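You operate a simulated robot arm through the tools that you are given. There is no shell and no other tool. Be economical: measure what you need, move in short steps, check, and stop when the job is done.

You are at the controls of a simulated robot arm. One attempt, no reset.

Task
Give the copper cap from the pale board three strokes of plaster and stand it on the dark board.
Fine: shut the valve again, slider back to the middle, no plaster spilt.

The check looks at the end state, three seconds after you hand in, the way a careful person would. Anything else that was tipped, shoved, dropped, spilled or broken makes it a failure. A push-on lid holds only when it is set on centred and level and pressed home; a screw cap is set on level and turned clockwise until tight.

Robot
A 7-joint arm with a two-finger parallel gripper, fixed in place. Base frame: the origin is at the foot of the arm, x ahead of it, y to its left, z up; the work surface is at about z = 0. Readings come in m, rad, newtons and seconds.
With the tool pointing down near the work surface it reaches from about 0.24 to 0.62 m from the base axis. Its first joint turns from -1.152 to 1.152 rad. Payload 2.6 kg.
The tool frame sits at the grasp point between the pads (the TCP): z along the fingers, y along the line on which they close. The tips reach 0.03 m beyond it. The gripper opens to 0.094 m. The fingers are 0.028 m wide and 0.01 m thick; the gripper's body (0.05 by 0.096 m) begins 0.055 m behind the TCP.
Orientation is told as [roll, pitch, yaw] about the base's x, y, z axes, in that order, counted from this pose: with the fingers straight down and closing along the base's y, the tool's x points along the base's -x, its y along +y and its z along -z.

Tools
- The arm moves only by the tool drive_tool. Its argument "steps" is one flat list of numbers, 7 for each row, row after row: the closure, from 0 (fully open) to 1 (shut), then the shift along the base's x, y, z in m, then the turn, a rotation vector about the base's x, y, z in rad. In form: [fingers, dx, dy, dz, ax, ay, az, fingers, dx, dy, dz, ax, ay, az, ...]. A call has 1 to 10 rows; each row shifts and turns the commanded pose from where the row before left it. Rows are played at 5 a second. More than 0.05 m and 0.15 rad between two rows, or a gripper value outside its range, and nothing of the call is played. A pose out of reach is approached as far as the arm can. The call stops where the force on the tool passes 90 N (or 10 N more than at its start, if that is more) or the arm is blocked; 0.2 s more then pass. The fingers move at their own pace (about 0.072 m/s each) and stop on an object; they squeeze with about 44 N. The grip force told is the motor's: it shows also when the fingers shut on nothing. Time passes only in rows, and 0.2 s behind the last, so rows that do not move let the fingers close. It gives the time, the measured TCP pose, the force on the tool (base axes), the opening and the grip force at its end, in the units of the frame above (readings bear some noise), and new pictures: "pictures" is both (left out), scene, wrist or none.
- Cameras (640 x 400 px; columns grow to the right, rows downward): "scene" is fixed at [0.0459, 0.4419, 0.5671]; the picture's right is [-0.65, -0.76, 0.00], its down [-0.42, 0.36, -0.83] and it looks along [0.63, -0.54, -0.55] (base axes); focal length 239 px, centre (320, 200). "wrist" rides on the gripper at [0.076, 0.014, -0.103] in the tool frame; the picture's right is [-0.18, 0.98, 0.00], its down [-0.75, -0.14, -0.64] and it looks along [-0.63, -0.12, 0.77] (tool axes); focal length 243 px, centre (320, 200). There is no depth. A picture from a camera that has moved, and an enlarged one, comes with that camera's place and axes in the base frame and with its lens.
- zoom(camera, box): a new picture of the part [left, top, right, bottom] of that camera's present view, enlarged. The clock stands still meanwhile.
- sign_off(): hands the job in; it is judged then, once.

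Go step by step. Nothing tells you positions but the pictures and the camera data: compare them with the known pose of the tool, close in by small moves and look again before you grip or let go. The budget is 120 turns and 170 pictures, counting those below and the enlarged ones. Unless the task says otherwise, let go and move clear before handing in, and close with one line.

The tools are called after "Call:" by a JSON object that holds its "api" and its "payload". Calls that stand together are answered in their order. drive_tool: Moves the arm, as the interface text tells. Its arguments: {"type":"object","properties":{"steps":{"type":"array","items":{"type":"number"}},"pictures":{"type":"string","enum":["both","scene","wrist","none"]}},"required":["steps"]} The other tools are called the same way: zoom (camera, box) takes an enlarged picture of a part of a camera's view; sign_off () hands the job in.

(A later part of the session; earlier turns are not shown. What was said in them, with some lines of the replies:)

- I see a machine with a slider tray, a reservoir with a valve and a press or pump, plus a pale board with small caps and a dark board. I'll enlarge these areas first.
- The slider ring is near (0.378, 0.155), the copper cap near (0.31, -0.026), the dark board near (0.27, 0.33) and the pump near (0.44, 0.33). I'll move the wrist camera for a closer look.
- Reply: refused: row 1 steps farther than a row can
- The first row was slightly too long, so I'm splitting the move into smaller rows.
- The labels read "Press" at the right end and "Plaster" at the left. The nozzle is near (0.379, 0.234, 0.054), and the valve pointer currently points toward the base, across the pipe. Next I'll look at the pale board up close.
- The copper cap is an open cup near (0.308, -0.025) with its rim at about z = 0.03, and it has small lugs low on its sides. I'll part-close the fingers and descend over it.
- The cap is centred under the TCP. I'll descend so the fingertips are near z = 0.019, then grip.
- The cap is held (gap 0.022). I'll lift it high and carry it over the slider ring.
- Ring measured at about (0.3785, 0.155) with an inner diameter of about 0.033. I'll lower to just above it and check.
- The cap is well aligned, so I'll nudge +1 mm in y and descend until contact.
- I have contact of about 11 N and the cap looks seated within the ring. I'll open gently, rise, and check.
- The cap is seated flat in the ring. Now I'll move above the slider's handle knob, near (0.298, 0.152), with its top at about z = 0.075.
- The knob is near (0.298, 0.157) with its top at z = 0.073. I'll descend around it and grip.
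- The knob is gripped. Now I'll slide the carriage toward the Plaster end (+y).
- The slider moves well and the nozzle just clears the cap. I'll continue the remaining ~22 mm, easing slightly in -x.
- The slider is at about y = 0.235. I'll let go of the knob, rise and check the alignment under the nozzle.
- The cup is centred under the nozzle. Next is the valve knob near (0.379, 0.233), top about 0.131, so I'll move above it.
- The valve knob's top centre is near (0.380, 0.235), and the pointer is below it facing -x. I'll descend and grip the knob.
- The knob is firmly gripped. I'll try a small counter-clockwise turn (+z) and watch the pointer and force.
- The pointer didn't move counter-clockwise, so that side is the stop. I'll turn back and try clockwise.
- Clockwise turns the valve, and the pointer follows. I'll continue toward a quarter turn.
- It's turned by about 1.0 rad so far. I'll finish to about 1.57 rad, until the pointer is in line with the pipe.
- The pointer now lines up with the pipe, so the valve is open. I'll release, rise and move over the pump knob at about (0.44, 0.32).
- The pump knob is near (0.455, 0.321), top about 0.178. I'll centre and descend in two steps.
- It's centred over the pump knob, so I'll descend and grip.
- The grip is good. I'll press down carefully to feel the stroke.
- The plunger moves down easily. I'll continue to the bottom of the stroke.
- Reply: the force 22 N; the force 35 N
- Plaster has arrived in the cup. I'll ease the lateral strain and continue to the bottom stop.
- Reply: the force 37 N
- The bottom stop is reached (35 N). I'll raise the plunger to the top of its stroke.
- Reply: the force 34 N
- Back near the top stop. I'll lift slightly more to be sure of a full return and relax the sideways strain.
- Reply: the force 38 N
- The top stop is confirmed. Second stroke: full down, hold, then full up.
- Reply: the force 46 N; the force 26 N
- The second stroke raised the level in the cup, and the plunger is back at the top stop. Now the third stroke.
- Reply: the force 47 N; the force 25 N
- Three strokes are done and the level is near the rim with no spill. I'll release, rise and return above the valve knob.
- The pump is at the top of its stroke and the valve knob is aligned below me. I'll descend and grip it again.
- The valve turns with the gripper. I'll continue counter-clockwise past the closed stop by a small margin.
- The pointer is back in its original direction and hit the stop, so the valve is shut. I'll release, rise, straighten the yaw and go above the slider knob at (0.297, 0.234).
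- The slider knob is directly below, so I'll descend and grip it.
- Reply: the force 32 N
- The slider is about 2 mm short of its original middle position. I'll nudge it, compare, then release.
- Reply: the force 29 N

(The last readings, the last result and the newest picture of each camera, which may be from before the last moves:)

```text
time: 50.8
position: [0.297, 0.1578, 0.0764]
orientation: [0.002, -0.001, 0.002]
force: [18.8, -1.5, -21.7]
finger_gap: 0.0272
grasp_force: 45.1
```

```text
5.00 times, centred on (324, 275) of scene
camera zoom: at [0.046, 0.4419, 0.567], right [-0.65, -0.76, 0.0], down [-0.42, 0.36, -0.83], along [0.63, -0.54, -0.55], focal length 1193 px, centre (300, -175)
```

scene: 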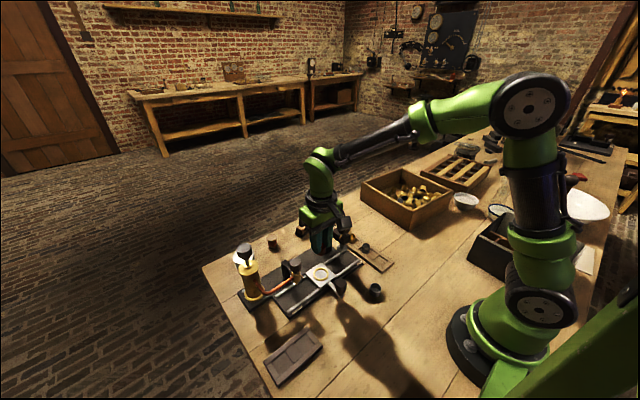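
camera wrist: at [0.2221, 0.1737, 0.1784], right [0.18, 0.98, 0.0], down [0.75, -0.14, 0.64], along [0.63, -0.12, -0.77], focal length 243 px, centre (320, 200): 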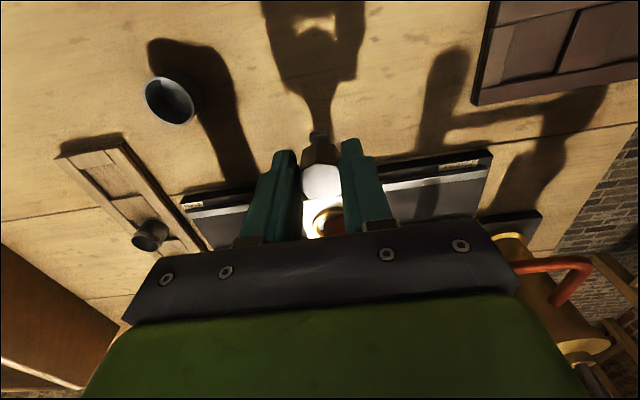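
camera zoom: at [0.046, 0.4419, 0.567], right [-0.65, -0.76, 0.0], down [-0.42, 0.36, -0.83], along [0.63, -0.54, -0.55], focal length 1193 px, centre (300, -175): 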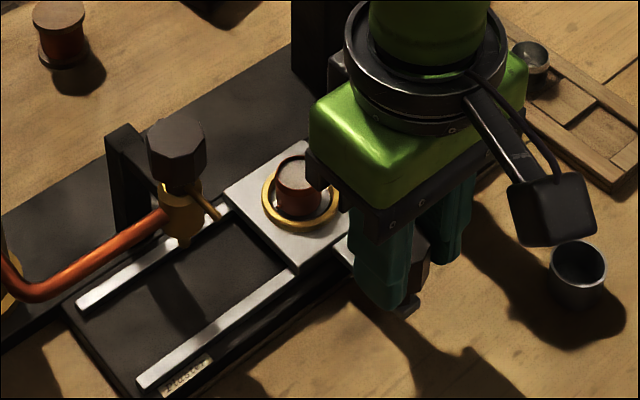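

The slider now matches its original middle position. I'll release, rise and look at the filled cap.

Call:
{"api": "drive_tool", "payload": {"steps": [0.4, 0, 0, 0, 0, 0, 0, 0.4, 0, 0, 0, 0, 0, 0, 0.4, 0, 0, 0.04, 0, 0, 0, 0.4, 0, 0, 0.04, 0, 0, 0, 0.4, 0, 0, 0.04, 0, 0, 0, 0.55, 0.04, 0, 0, 0, 0, 0, 0.55, 0.041, -0.002, 0, 0, 0, 0, 0.55, 0, 0, -0.03, 0, 0, 0, 0.55, 0, 0, 0, 0, 0, 0], "pictures": "wrist"}}

Call:
{"api": "zoom", "payload": {"camera": "wrist", "box": [240, 60, 400, 160]}}

Call:
{"api": "zoom", "payload": {"camera": "scene", "box": [280, 245, 360, 295]}}

```text
time: 52.8
position: [0.3776, 0.1561, 0.167]
orientation: [0.0, -0.001, 0.002]
force: [-0.4, 0.6, 0.0]
finger_gap: 0.0422
grasp_force: 0.1
camera wrist: at [0.3026, 0.1708, 0.2683], right [0.18, 0.98, 0.0], down [0.75, -0.14, 0.64], along [0.63, -0.12, -0.77], focal length 243 px, centre (320, 200)
```

wrist: 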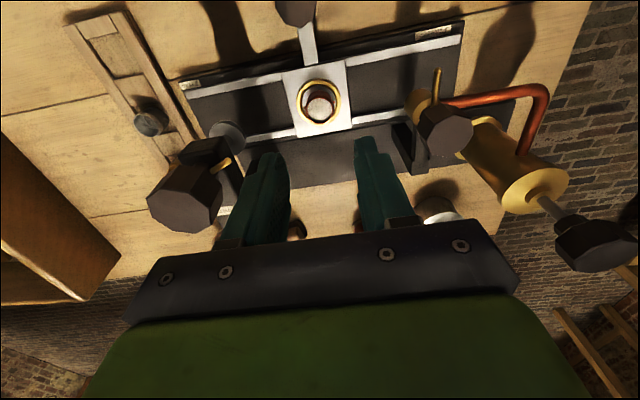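

```text
4.00 times, centred on (320, 110) of wrist
camera zoom: at [0.3026, 0.1708, 0.2683], right [0.18, 0.98, 0.0], down [0.75, -0.14, 0.64], along [0.63, -0.12, -0.77], focal length 970 px, centre (320, 560)
```

zoom: 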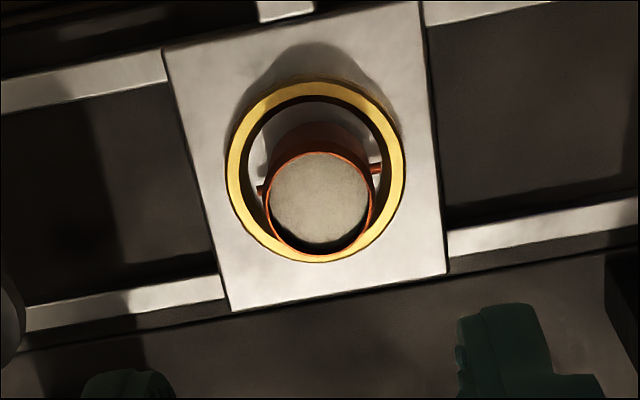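

```text
8.00 times, centred on (320, 270) of scene
camera zoom: at [0.0459, 0.4419, 0.5671], right [-0.65, -0.76, 0.0], down [-0.42, 0.36, -0.83], along [0.63, -0.54, -0.55], focal length 1909 px, centre (320, -360)
```

zoom: 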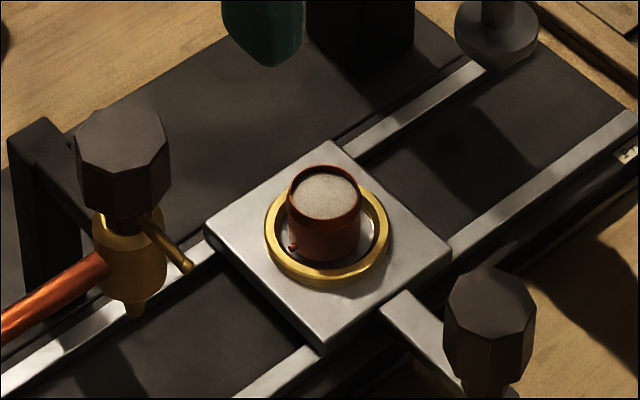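

The cap is full, there's no spill, and the slider and valve look as they did at the start. I'll descend to grip the cap.

Call:
{"api": "drive_tool", "payload": {"steps": [0.55, 0, 0, -0.04, 0, 0, 0, 0.55, 0, 0, -0.034, 0, 0, 0, 0.55, 0, 0, -0.02, 0, 0, 0, 0.55, 0, 0, 0, 0, 0, 0, 1, 0, 0, 0, 0, 0, 0, 1, 0, 0, 0, 0, 0, 0, 1, 0, 0, 0, 0, 0, 0], "pictures": "none"}}

Call:
{"api": "zoom", "payload": {"camera": "wrist", "box": [240, 80, 400, 180]}}

Call:
{"api": "zoom", "payload": {"camera": "scene", "box": [280, 245, 360, 295]}}

```text
time: 54.4
position: [0.3783, 0.1567, 0.0729]
orientation: [0.0, -0.001, 0.0]
force: [-0.2, -0.8, -0.5]
finger_gap: 0.0222
grasp_force: 43.6
```

```text
4.00 times, centred on (320, 130) of wrist
camera zoom: at [0.3029, 0.171, 0.1743], right [0.18, 0.98, 0.0], down [0.75, -0.14, 0.64], along [0.63, -0.12, -0.77], focal length 970 px, centre (320, 480)
```

zoom: 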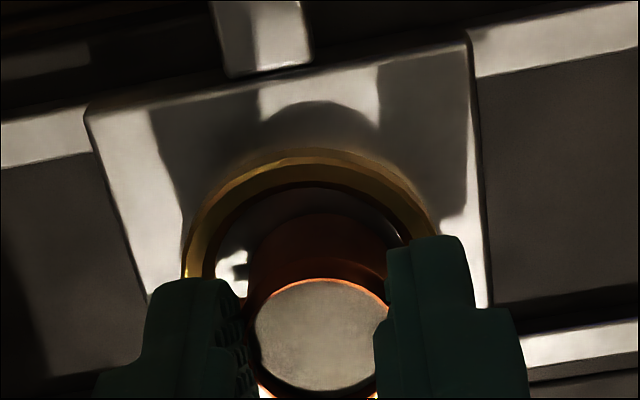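

```text
8.00 times, centred on (320, 270) of scene
camera zoom: at [0.0459, 0.4419, 0.5671], right [-0.65, -0.76, 0.0], down [-0.42, 0.36, -0.83], along [0.63, -0.54, -0.55], focal length 1909 px, centre (320, -360)
```

zoom: 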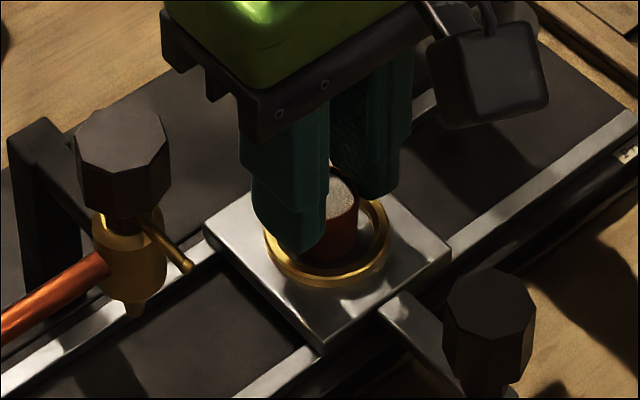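

The cap is gripped. I'll lift gently and carry it level toward the dark board's nearer well at about (0.269, 0.296).

Call:
{"api": "drive_tool", "payload": {"steps": [1, 0, 0, 0.006, 0, 0, 0, 1, 0, 0, 0.013, 0, 0, 0, 1, 0, 0, 0.02, 0, 0, 0, 1, 0, 0, 0.025, 0, 0, 0, 1, 0, 0, 0.025, 0, 0, 0, 1, 0, 0, 0.025, 0, 0, 0, 1, 0, 0, 0.016, 0, 0, 0, 1, 0, 0, 0.008, 0, 0, 0, 1, 0, 0, 0, 0, 0, 0], "pictures": "none"}}

Call:
{"api": "drive_tool", "payload": {"steps": [1, -0.005, 0.006, 0, 0, 0, 0, 1, -0.01, 0.012, 0, 0, 0, 0, 1, -0.015, 0.018, 0, 0, 0, 0, 1, -0.018, 0.023, 0, 0, 0, 0, 1, -0.018, 0.023, 0, 0, 0, 0, 1, -0.018, 0.023, 0, 0, 0, 0, 1, -0.014, 0.018, 0, 0, 0, 0, 1, -0.008, 0.011, 0, 0, 0, 0, 1, -0.004, 0.006, 0, 0, 0, 0, 1, 0, 0, 0, 0, 0, 0], "pictures": "both"}}

Call:
{"api": "zoom", "payload": {"camera": "wrist", "box": [240, 40, 432, 160]}}

Call:
{"api": "zoom", "payload": {"camera": "scene", "box": [240, 290, 368, 370]}}

```text
time: 56.4
position: [0.3796, 0.1563, 0.2103]
orientation: [0.0, 0.0, 0.002]
force: [0.0, 0.1, -0.2]
finger_gap: 0.022
grasp_force: 44.1
```

```text
time: 58.6
position: [0.27, 0.295, 0.2102]
orientation: [0.001, -0.001, -0.001]
force: [-0.9, -0.3, -0.7]
finger_gap: 0.0221
grasp_force: 44.5
camera wrist: at [0.1933, 0.3103, 0.3128], right [0.18, 0.98, 0.0], down [0.75, -0.14, 0.64], along [0.63, -0.12, -0.77], focal length 243 px, centre (320, 200)
```

scene: 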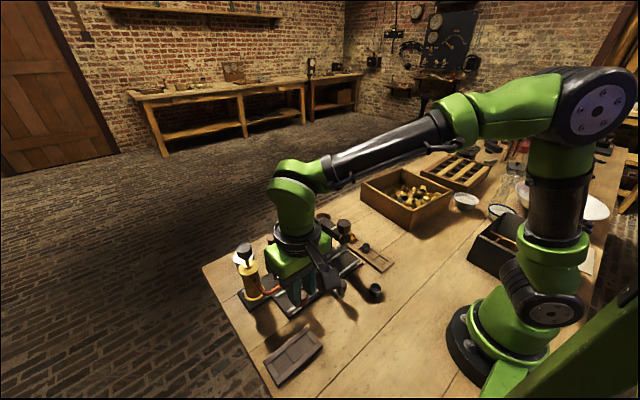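
wrist: 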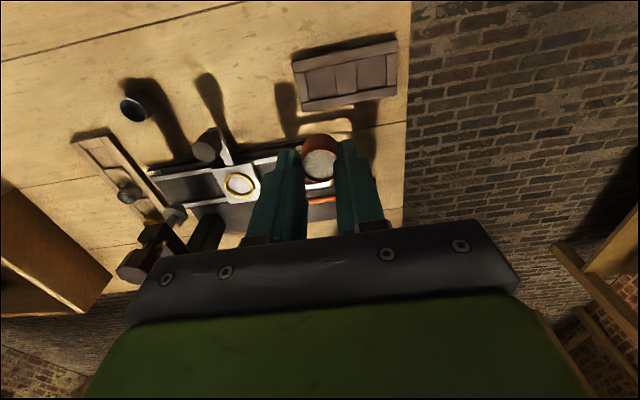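

```text
3.33 times, centred on (336, 100) of wrist
camera zoom: at [0.1933, 0.3103, 0.3128], right [0.18, 0.98, 0.0], down [0.75, -0.14, 0.64], along [0.63, -0.12, -0.77], focal length 809 px, centre (267, 533)
```

zoom: 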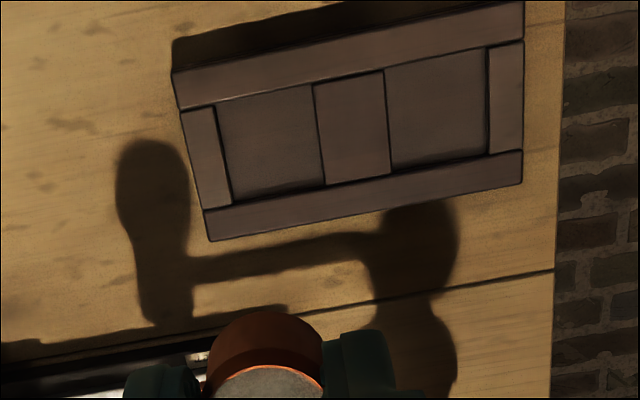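

```text
5.00 times, centred on (304, 330) of scene
camera zoom: at [0.0459, 0.4419, 0.5671], right [-0.65, -0.76, 0.0], down [-0.42, 0.36, -0.83], along [0.63, -0.54, -0.55], focal length 1193 px, centre (400, -450)
```

zoom: 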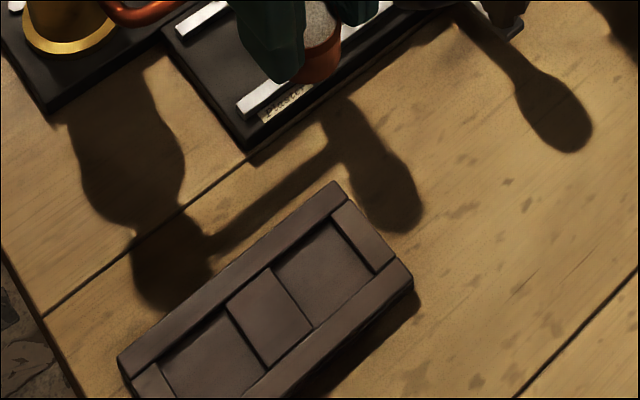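

The well centre is at about (0.2695, 0.2965). I'll centre over it and descend most of the way.

Call:
{"api": "drive_tool", "payload": {"steps": [1, 0.001, 0.001, -0.008, 0, 0, 0, 1, 0, 0, -0.016, 0, 0, 0, 1, 0, 0, -0.024, 0, 0, 0, 1, 0, 0, -0.025, 0, 0, 0, 1, 0, 0, -0.025, 0, 0, 0, 1, 0, 0, -0.02, 0, 0, 0, 1, 0, 0, -0.012, 0, 0, 0, 1, 0, 0, -0.006, 0, 0, 0, 1, 0, 0, 0, 0, 0, 0], "pictures": "wrist"}}

Call:
{"api": "zoom", "payload": {"camera": "wrist", "box": [240, 60, 432, 180]}}

Call:
{"api": "zoom", "payload": {"camera": "scene", "box": [240, 300, 336, 360]}}

```text
time: 60.6
position: [0.2684, 0.2964, 0.0745]
orientation: [0.0, -0.001, 0.0]
force: [0.3, -0.8, -0.6]
finger_gap: 0.0221
grasp_force: 43.7
camera wrist: at [0.1938, 0.3116, 0.1765], right [0.18, 0.98, 0.0], down [0.75, -0.14, 0.64], along [0.63, -0.12, -0.77], focal length 243 px, centre (320, 200)
```

wrist: 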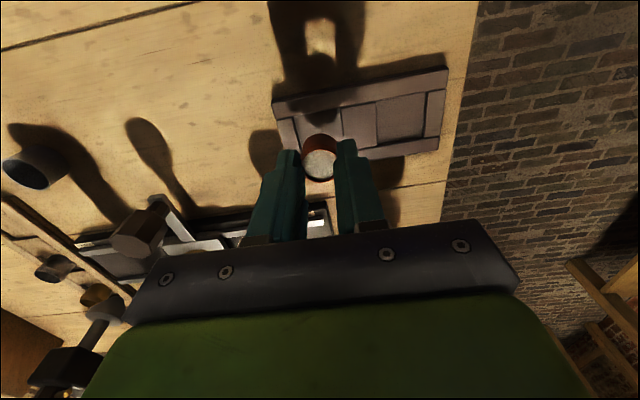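

```text
3.33 times, centred on (336, 120) of wrist
camera zoom: at [0.1938, 0.3116, 0.1765], right [0.18, 0.98, 0.0], down [0.75, -0.14, 0.64], along [0.63, -0.12, -0.77], focal length 809 px, centre (267, 467)
```

zoom: 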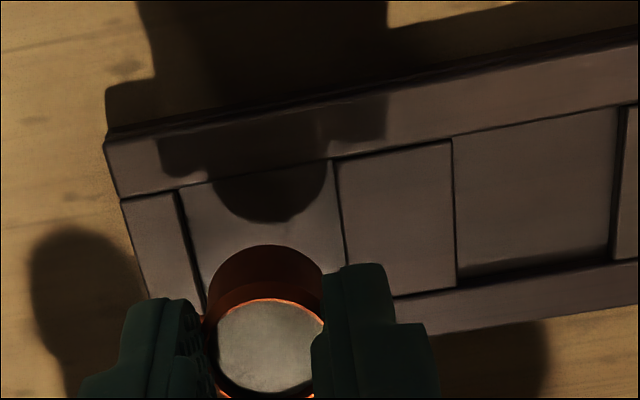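

```text
6.67 times, centred on (288, 330) of scene
camera zoom: at [0.0459, 0.4419, 0.5671], right [-0.65, -0.76, 0.0], down [-0.42, 0.36, -0.83], along [0.63, -0.54, -0.55], focal length 1591 px, centre (533, -667)
```

zoom: 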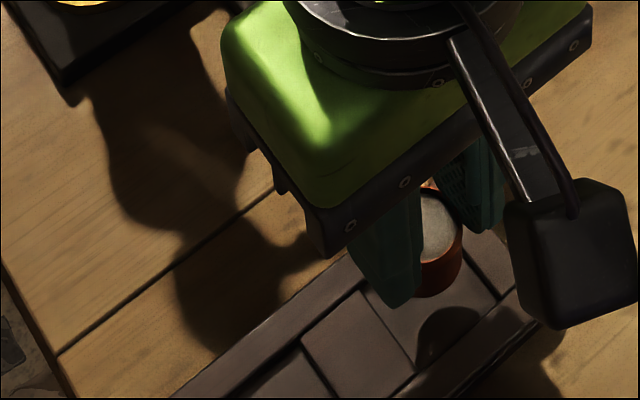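

The cap is aligned with the well. I'll descend slowly to contact.

Call:
{"api": "drive_tool", "payload": {"steps": [1, 0.0005, 0, -0.006, 0, 0, 0, 1, 0, 0, -0.006, 0, 0, 0, 1, 0, 0, -0.004, 0, 0, 0, 1, 0, 0, -0.003, 0, 0, 0, 1, 0, 0, 0, 0, 0, 0], "pictures": "none"}}

Call:
{"api": "zoom", "payload": {"camera": "wrist", "box": [240, 80, 400, 180]}}

Call:
{"api": "zoom", "payload": {"camera": "scene", "box": [260, 315, 340, 365]}}

```text
time: 61.8
position: [0.2698, 0.2972, 0.0552]
orientation: [0.0, -0.001, 0.0]
force: [-0.4, 0.2, 0.4]
finger_gap: 0.0219
grasp_force: 43.8
```

```text
4.00 times, centred on (320, 130) of wrist
camera zoom: at [0.1943, 0.3117, 0.1576], right [0.18, 0.98, 0.0], down [0.75, -0.14, 0.64], along [0.63, -0.12, -0.77], focal length 970 px, centre (320, 480)
```

zoom: 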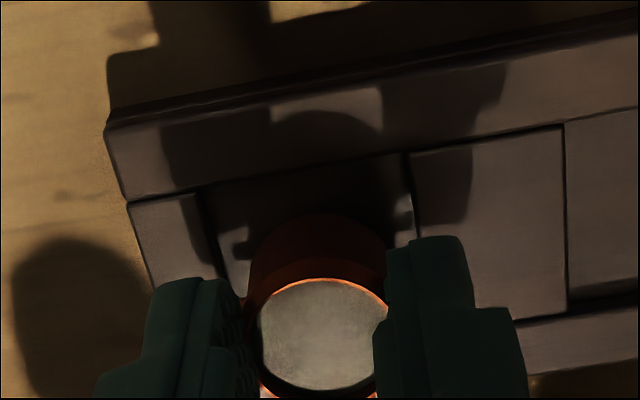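

```text
8.00 times, centred on (300, 340) of scene
camera zoom: at [0.0459, 0.4419, 0.5671], right [-0.65, -0.76, 0.0], down [-0.42, 0.36, -0.83], along [0.63, -0.54, -0.55], focal length 1909 px, centre (480, -920)
```

zoom: 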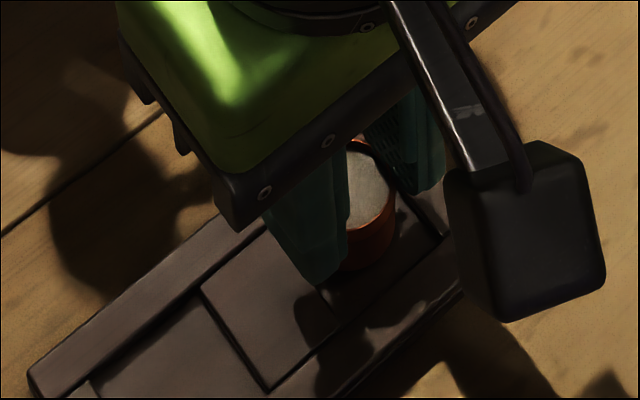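

Call:
{"api": "drive_tool", "payload": {"steps": [1, 0, 0, -0.002, 0, 0, 0, 1, 0, 0, -0.001, 0, 0, 0, 1, 0, 0, 0, 0, 0, 0], "pictures": "none"}}

```text
time: 62.6
position: [0.2695, 0.2972, 0.0519]
orientation: [-0.001, 0.0, 0.0]
force: [-0.1, 0.1, 0.2]
finger_gap: 0.022
grasp_force: 43.7
```

There's no contact yet, so I'll keep lowering in small steps.

Call:
{"api": "drive_tool", "payload": {"steps": [1, 0, 0, -0.0012, 0, 0, 0, 1, 0, 0, 0, 0, 0, 0], "pictures": "none"}}

Call:
{"api": "drive_tool", "payload": {"steps": [1, 0, 0, -0.001, 0, 0, 0, 1, 0, 0, 0, 0, 0, 0], "pictures": "none"}}

Call:
{"api": "zoom", "payload": {"camera": "scene", "box": [260, 315, 340, 365]}}

```text
time: 63.2
position: [0.27, 0.2965, 0.052]
orientation: [0.001, -0.003, -0.001]
force: [-1.0, 0.2, 8.6]
finger_gap: 0.0218
grasp_force: 44.2
```

```text
time: 63.8
position: [0.2706, 0.2971, 0.0513]
orientation: [0.004, -0.002, 0.002]
force: [-2.1, -1.1, 25.3]
finger_gap: 0.0221
grasp_force: 43.8
```

```text
8.00 times, centred on (300, 340) of scene
camera zoom: at [0.0458, 0.4418, 0.5672], right [-0.65, -0.76, 0.0], down [-0.42, 0.36, -0.83], along [0.63, -0.54, -0.55], focal length 1909 px, centre (480, -920)
```

zoom: 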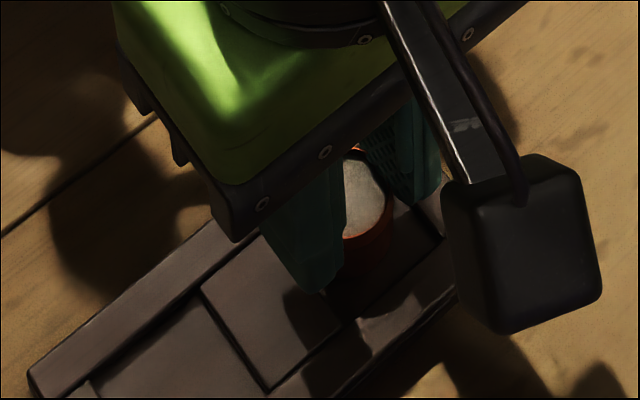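

Contact is made at the expected height. I'll relax the push, open gently and rise straight up.

Call:
{"api": "drive_tool", "payload": {"steps": [1, 0, 0, 0.0016, 0, 0, 0, 1, 0, 0, 0, 0, 0, 0, 0.7, 0, 0, 0, 0, 0, 0, 0.6, 0, 0, 0, 0, 0, 0, 0.6, 0, 0, 0.015, 0, 0, 0, 0.6, 0, 0, 0.03, 0, 0, 0, 0.6, 0, 0, 0.045, 0, 0, 0, 0.6, 0, 0, 0.04, 0, 0, 0, 0.6, 0, -0.03, 0.03, 0, 0, 0, 0.6, 0, 0, 0, 0, 0, 0], "pictures": "both"}}

Call:
{"api": "zoom", "payload": {"camera": "wrist", "box": [260, 20, 452, 140]}}

Call:
{"api": "zoom", "payload": {"camera": "scene", "box": [250, 310, 346, 370]}}

Call:
{"api": "zoom", "payload": {"camera": "scene", "box": [220, 220, 420, 345]}}

```text
time: 66.0
position: [0.2705, 0.2677, 0.2127]
orientation: [-0.001, 0.001, 0.0]
force: [-0.3, 0.0, 0.6]
finger_gap: 0.0377
grasp_force: 0.1
camera wrist: at [0.1955, 0.2818, 0.3134], right [0.18, 0.98, 0.0], down [0.75, -0.14, 0.64], along [0.63, -0.12, -0.77], focal length 243 px, centre (320, 200)
```

scene: 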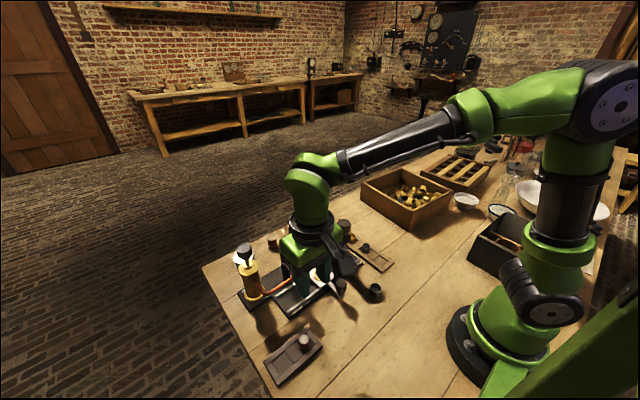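
wrist: 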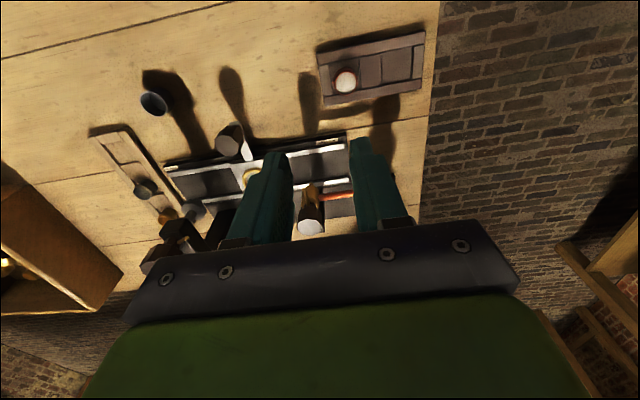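

```text
3.33 times, centred on (356, 80) of wrist
camera zoom: at [0.1955, 0.2818, 0.3134], right [0.18, 0.98, 0.0], down [0.75, -0.14, 0.64], along [0.63, -0.12, -0.77], focal length 809 px, centre (200, 600)
```

zoom: 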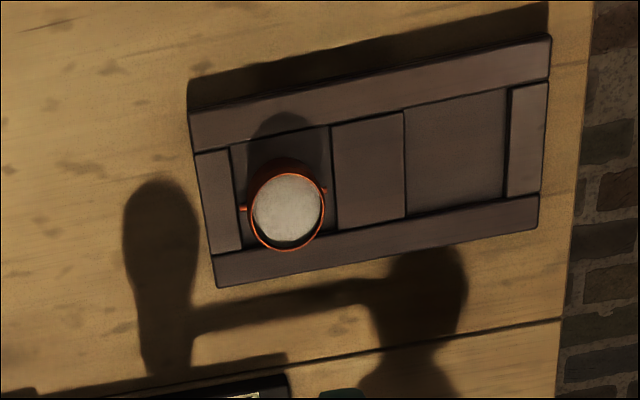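

```text
6.67 times, centred on (298, 340) of scene
camera zoom: at [0.0459, 0.4419, 0.5671], right [-0.65, -0.76, 0.0], down [-0.42, 0.36, -0.83], along [0.63, -0.54, -0.55], focal length 1591 px, centre (467, -733)
```

zoom: 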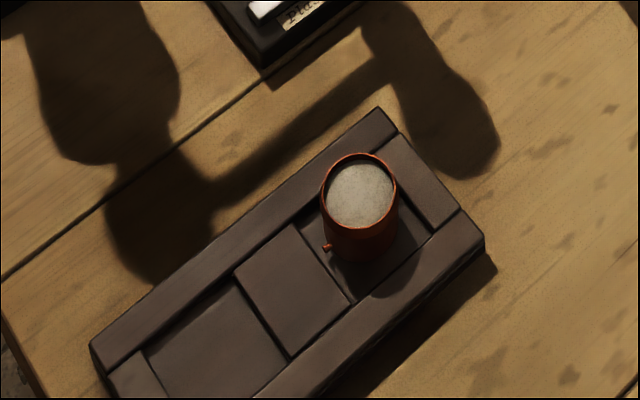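

```text
3.20 times, centred on (320, 282) of scene
camera zoom: at [0.0459, 0.4419, 0.5671], right [-0.65, -0.76, 0.0], down [-0.42, 0.36, -0.83], along [0.63, -0.54, -0.55], focal length 764 px, centre (320, -64)
```

zoom: 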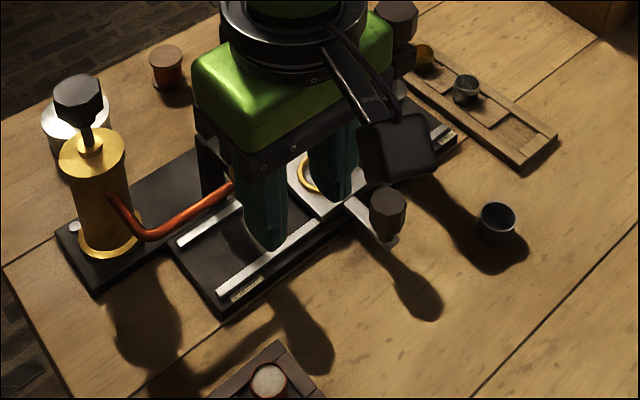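

The cap stands level in the well and is full. I'll back the arm off and compare the valve and slider with the start.

Call:
{"api": "drive_tool", "payload": {"steps": [0.4, 0, 0, 0.05, 0, 0, 0, 0.2, 0, 0, 0.05, 0, 0, 0, 0, 0.03, -0.03, 0.02, 0, 0, 0, 0, 0.02, -0.04, 0.02, 0, 0, 0, 0, 0.02, -0.04, 0.02, 0, 0, 0, 0, 0, -0.04, 0.02, 0, 0, 0, 0, 0, 0, 0, 0, 0, 0], "pictures": "scene"}}

Call:
{"api": "zoom", "payload": {"camera": "scene", "box": [210, 200, 410, 325]}}

Call:
{"api": "zoom", "payload": {"camera": "scene", "box": [280, 245, 360, 295]}}

```text
time: 67.6
position: [0.3407, 0.1155, 0.3926]
orientation: [0.001, 0.0, -0.001]
force: [0.1, 0.1, -0.4]
finger_gap: 0.0937
grasp_force: 0.0
```

scene: 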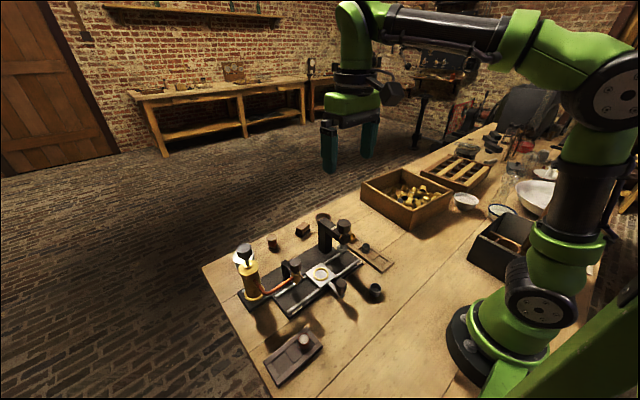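

```text
3.20 times, centred on (310, 262) of scene
camera zoom: at [0.0459, 0.4419, 0.5671], right [-0.65, -0.76, 0.0], down [-0.42, 0.36, -0.83], along [0.63, -0.54, -0.55], focal length 764 px, centre (352, 0)
```

zoom: 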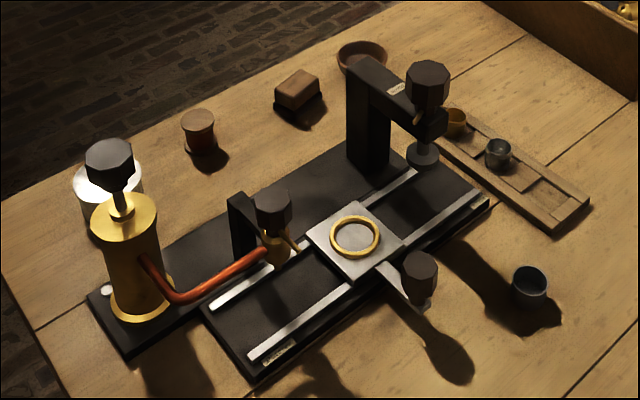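

```text
8.00 times, centred on (320, 270) of scene
camera zoom: at [0.0459, 0.4419, 0.5671], right [-0.65, -0.76, 0.0], down [-0.42, 0.36, -0.83], along [0.63, -0.54, -0.55], focal length 1909 px, centre (320, -360)
```

zoom: 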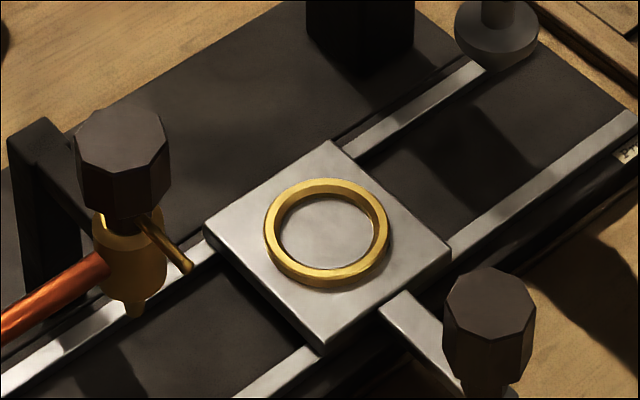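

The valve, slider and pump all look as they did at the start, nothing is spilt, and the filled copper cap stands on the dark board. I'm handing in.

Call:
{"api": "sign_off", "payload": {}}

```text
The job is handed in.
```

The copper cap got three strokes of plaster and stands level in a well on the dark board. The valve is shut, the slider is back in the middle, and I saw no plaster spilt.
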